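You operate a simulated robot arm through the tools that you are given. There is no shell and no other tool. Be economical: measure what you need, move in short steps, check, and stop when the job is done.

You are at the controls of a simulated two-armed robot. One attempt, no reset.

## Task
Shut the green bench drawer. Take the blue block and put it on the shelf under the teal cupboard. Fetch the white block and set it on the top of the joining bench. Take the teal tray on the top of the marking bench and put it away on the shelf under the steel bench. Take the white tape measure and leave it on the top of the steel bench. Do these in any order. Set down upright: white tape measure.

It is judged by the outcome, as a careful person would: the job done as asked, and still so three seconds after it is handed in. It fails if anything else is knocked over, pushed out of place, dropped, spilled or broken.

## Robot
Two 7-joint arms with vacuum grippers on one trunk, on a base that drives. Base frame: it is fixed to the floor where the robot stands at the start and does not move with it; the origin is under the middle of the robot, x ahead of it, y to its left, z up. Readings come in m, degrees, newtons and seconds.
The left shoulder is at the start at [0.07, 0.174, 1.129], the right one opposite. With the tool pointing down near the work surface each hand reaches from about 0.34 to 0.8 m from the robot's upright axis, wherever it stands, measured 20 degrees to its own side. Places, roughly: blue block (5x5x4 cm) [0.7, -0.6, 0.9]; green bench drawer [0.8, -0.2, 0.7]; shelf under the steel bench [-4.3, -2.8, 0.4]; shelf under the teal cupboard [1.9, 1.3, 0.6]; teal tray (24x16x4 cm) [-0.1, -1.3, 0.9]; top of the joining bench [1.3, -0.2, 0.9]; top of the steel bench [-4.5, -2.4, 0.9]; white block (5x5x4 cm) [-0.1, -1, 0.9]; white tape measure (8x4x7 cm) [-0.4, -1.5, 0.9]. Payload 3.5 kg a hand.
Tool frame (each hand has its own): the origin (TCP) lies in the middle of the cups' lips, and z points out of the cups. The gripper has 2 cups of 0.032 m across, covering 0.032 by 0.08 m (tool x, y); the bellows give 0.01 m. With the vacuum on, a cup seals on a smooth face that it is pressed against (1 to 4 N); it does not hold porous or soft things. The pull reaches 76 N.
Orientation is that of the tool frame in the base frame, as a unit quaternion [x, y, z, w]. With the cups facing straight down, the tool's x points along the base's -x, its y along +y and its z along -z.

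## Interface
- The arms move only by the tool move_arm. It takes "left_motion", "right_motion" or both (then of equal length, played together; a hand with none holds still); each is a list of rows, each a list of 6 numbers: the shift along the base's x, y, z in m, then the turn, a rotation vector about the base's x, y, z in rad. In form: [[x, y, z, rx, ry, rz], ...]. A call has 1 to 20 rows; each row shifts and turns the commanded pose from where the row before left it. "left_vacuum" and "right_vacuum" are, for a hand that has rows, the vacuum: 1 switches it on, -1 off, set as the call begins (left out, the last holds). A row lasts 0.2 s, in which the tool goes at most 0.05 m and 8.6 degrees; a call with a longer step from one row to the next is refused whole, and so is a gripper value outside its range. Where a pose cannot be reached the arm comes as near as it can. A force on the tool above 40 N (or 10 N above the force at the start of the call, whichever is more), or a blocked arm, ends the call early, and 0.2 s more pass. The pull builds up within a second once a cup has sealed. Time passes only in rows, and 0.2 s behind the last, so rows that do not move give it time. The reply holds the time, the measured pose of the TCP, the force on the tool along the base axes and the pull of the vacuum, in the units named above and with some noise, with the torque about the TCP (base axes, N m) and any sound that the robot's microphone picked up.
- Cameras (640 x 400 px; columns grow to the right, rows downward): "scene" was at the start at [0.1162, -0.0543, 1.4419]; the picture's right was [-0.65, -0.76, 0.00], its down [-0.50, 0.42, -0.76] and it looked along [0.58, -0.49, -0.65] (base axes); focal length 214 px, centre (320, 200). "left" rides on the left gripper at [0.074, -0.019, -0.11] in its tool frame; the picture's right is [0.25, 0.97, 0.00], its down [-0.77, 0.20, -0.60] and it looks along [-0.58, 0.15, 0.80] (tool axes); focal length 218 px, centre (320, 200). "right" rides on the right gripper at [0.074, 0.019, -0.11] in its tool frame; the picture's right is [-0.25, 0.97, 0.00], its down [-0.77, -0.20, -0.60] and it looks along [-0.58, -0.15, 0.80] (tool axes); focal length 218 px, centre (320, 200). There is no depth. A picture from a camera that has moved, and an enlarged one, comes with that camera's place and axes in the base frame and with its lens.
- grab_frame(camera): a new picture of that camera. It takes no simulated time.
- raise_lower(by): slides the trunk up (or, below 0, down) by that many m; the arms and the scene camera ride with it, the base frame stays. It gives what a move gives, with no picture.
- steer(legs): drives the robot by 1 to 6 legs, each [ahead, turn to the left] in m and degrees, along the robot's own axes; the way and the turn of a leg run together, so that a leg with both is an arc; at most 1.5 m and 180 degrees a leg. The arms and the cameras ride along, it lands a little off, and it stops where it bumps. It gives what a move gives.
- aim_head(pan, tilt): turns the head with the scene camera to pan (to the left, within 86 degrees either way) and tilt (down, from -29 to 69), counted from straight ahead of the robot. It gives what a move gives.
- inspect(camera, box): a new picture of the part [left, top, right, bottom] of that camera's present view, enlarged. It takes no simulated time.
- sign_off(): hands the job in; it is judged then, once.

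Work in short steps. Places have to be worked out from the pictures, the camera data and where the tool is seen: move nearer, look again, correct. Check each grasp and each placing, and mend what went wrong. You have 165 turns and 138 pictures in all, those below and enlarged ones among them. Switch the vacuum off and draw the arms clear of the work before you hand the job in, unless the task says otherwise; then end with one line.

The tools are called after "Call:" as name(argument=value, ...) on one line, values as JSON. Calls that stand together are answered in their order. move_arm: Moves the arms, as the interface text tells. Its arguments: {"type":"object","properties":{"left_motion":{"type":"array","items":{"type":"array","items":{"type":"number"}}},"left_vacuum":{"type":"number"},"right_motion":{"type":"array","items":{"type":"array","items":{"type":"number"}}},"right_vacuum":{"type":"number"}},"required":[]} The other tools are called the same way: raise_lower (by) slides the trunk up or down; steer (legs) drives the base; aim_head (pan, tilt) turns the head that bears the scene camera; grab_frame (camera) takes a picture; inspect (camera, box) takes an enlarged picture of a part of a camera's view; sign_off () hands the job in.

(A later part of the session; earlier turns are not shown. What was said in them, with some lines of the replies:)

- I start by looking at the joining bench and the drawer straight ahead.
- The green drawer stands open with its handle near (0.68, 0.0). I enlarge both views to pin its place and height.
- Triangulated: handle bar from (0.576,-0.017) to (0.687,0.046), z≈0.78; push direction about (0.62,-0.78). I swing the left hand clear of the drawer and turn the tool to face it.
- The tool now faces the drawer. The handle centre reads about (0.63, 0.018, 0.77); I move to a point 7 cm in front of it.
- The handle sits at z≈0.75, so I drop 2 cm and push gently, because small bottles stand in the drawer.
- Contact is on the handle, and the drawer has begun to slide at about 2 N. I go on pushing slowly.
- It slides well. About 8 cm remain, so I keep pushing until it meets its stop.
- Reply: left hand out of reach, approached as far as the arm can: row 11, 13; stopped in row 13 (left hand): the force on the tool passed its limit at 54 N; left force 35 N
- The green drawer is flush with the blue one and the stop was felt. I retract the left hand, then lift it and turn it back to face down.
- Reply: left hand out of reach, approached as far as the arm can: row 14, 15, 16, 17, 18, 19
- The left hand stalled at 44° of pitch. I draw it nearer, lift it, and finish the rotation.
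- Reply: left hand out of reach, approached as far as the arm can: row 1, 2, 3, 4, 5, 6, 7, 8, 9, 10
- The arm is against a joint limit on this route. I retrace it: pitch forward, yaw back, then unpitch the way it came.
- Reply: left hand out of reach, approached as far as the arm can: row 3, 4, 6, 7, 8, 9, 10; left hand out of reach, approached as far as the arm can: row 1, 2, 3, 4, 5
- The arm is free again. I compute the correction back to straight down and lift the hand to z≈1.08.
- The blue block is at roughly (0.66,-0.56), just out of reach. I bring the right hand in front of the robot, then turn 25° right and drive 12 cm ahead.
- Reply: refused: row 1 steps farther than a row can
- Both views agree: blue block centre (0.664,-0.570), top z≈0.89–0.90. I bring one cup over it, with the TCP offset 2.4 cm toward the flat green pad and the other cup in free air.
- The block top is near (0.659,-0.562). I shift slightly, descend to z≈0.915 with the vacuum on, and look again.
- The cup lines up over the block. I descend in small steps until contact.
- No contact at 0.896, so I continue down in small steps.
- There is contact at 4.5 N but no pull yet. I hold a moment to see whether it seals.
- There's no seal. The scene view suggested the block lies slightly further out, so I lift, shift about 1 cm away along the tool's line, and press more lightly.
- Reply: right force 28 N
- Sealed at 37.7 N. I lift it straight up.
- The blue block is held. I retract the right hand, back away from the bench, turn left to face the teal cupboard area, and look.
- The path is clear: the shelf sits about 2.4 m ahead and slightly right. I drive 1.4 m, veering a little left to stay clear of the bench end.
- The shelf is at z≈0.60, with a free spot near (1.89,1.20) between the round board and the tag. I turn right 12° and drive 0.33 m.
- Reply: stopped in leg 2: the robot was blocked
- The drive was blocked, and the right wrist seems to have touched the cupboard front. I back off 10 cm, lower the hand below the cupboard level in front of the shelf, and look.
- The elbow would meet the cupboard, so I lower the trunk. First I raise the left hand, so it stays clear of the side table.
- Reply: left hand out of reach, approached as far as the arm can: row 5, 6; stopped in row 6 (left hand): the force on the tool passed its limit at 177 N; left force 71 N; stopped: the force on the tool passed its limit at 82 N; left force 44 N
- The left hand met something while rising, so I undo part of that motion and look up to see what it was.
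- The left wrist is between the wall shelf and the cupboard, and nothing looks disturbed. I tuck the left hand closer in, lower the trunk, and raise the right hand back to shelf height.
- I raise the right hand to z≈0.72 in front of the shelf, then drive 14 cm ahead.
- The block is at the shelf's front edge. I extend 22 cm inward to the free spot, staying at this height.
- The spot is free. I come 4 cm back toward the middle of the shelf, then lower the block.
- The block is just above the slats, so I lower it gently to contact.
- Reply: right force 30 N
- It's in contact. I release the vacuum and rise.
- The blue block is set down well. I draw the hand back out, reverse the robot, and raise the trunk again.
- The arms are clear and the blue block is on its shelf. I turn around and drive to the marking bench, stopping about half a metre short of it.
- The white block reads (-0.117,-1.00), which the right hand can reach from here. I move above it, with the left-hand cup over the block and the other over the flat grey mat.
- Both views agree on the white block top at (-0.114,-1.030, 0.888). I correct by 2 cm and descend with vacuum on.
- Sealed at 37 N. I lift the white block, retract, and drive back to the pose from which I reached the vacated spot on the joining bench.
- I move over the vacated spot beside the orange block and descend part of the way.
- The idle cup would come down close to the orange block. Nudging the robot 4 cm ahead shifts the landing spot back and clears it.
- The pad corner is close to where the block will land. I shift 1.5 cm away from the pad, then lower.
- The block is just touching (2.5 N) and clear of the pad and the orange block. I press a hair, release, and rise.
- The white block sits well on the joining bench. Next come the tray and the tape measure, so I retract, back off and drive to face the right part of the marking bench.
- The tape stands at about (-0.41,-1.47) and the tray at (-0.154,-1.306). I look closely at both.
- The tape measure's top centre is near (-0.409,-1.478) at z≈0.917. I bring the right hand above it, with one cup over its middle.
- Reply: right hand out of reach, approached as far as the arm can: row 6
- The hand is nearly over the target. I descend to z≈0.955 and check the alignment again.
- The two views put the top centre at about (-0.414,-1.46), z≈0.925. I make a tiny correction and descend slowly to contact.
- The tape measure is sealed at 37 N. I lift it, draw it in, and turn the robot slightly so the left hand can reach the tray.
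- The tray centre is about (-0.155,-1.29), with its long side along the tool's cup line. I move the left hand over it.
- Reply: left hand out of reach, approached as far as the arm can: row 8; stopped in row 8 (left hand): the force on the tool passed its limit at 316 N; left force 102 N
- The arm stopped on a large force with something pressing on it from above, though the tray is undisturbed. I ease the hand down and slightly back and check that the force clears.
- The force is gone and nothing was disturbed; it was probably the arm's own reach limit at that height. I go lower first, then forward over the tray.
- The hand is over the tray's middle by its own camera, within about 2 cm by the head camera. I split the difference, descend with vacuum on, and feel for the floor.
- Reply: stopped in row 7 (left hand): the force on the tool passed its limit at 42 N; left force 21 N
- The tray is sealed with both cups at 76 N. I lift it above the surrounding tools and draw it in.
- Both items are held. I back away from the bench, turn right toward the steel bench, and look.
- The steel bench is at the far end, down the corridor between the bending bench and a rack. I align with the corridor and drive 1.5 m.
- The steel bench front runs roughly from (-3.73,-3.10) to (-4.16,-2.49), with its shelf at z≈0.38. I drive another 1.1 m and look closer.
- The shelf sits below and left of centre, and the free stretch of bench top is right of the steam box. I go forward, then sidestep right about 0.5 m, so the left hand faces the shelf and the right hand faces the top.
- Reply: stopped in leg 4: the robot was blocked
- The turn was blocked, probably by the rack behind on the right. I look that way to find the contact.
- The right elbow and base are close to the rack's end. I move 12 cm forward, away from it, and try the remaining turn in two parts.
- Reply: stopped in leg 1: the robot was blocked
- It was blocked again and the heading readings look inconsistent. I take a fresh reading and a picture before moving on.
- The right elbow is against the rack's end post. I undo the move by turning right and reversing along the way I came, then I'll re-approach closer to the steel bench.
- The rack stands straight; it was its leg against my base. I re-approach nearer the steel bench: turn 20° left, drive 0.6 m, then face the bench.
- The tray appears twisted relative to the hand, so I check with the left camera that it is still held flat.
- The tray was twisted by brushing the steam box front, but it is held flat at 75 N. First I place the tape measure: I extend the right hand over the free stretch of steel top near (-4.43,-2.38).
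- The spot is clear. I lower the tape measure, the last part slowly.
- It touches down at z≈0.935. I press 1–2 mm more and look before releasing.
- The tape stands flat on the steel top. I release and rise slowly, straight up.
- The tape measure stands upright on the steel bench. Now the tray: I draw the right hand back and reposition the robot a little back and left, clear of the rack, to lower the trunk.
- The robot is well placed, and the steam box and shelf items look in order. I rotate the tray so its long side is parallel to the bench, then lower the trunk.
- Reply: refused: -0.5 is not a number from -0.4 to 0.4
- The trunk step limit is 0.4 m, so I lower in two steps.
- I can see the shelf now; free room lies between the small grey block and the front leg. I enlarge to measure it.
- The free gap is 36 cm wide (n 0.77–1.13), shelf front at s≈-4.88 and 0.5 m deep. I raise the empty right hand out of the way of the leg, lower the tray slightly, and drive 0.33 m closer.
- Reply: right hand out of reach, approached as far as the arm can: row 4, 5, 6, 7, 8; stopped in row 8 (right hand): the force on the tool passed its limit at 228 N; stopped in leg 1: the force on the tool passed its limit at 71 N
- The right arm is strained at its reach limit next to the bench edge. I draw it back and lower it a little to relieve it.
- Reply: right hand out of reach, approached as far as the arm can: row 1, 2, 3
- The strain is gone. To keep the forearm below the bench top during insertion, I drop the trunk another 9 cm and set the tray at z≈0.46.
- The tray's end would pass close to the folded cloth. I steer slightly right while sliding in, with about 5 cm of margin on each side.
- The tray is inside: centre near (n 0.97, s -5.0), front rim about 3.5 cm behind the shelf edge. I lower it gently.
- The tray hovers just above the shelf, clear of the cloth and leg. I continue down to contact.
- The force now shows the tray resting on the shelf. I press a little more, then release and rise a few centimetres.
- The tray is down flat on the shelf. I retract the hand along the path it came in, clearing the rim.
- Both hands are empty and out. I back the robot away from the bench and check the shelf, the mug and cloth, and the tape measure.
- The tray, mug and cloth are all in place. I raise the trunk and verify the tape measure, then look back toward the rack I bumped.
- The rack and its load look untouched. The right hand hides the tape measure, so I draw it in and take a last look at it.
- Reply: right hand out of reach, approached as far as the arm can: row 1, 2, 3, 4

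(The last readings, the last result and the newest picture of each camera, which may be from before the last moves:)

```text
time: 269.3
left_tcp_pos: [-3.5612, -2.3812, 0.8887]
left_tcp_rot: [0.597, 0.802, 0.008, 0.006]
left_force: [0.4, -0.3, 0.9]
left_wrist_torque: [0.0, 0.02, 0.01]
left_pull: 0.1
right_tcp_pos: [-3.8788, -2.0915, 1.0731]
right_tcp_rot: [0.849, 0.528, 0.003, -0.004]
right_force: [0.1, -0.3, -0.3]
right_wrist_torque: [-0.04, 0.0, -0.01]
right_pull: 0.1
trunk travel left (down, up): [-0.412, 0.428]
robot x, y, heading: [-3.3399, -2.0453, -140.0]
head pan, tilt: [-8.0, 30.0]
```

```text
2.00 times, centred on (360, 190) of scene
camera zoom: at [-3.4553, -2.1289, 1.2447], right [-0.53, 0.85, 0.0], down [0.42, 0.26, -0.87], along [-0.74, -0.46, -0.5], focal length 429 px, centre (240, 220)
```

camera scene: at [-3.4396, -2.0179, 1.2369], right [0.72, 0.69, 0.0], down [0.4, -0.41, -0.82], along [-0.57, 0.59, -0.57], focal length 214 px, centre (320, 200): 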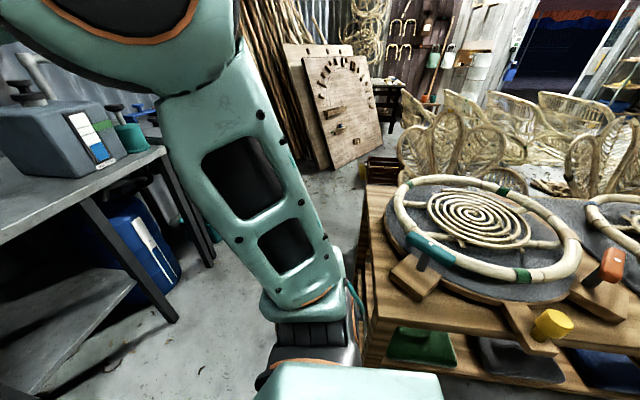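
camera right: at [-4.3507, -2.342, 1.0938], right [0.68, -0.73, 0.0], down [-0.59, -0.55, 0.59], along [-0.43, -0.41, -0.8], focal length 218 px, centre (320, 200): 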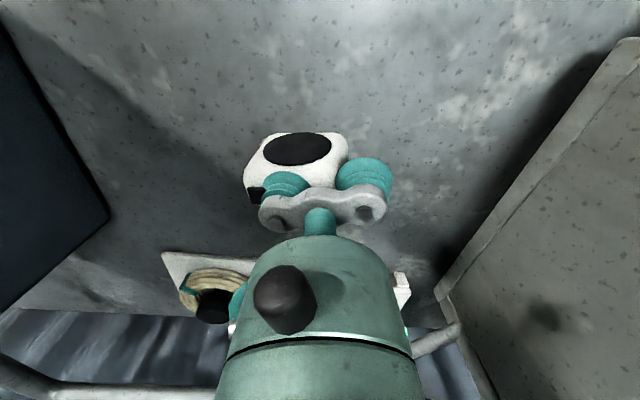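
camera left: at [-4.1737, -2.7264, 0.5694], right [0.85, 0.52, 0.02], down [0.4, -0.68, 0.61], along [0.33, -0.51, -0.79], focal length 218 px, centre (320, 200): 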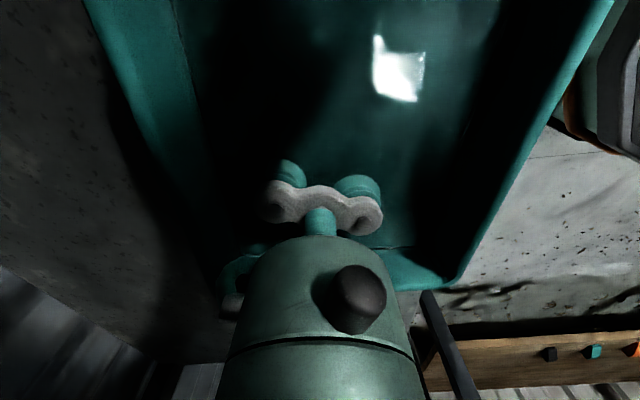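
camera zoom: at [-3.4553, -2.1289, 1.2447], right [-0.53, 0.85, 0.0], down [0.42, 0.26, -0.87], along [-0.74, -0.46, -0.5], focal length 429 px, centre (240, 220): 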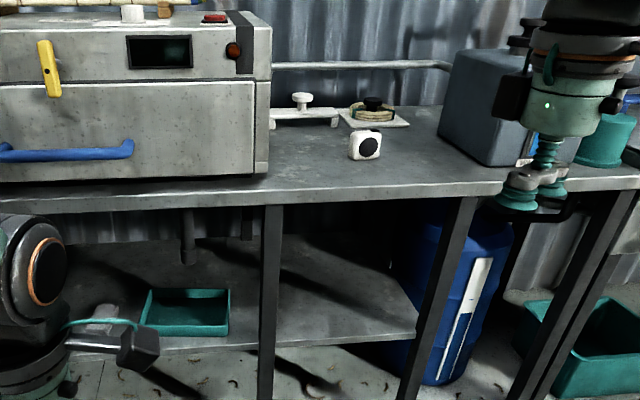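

The tape measure stands upright on the steel top and the tray rests on the shelf below. The drawer is shut, both blocks are placed, the vacuum is off, and the arms are clear, so I hand the job in.

Call:
sign_off()

```text
The job is handed in.
```

I finished and handed in all five tasks: the green drawer is shut, the blue block is on the shelf under the teal cupboard, the white block is on the joining bench, the teal tray is on the shelf under the steel bench, and the white tape measure stands upright on the steel bench. Along the way the robot touched the cupboard front, a rack leg and probably the steam box; nothing in the later pictures looked moved.
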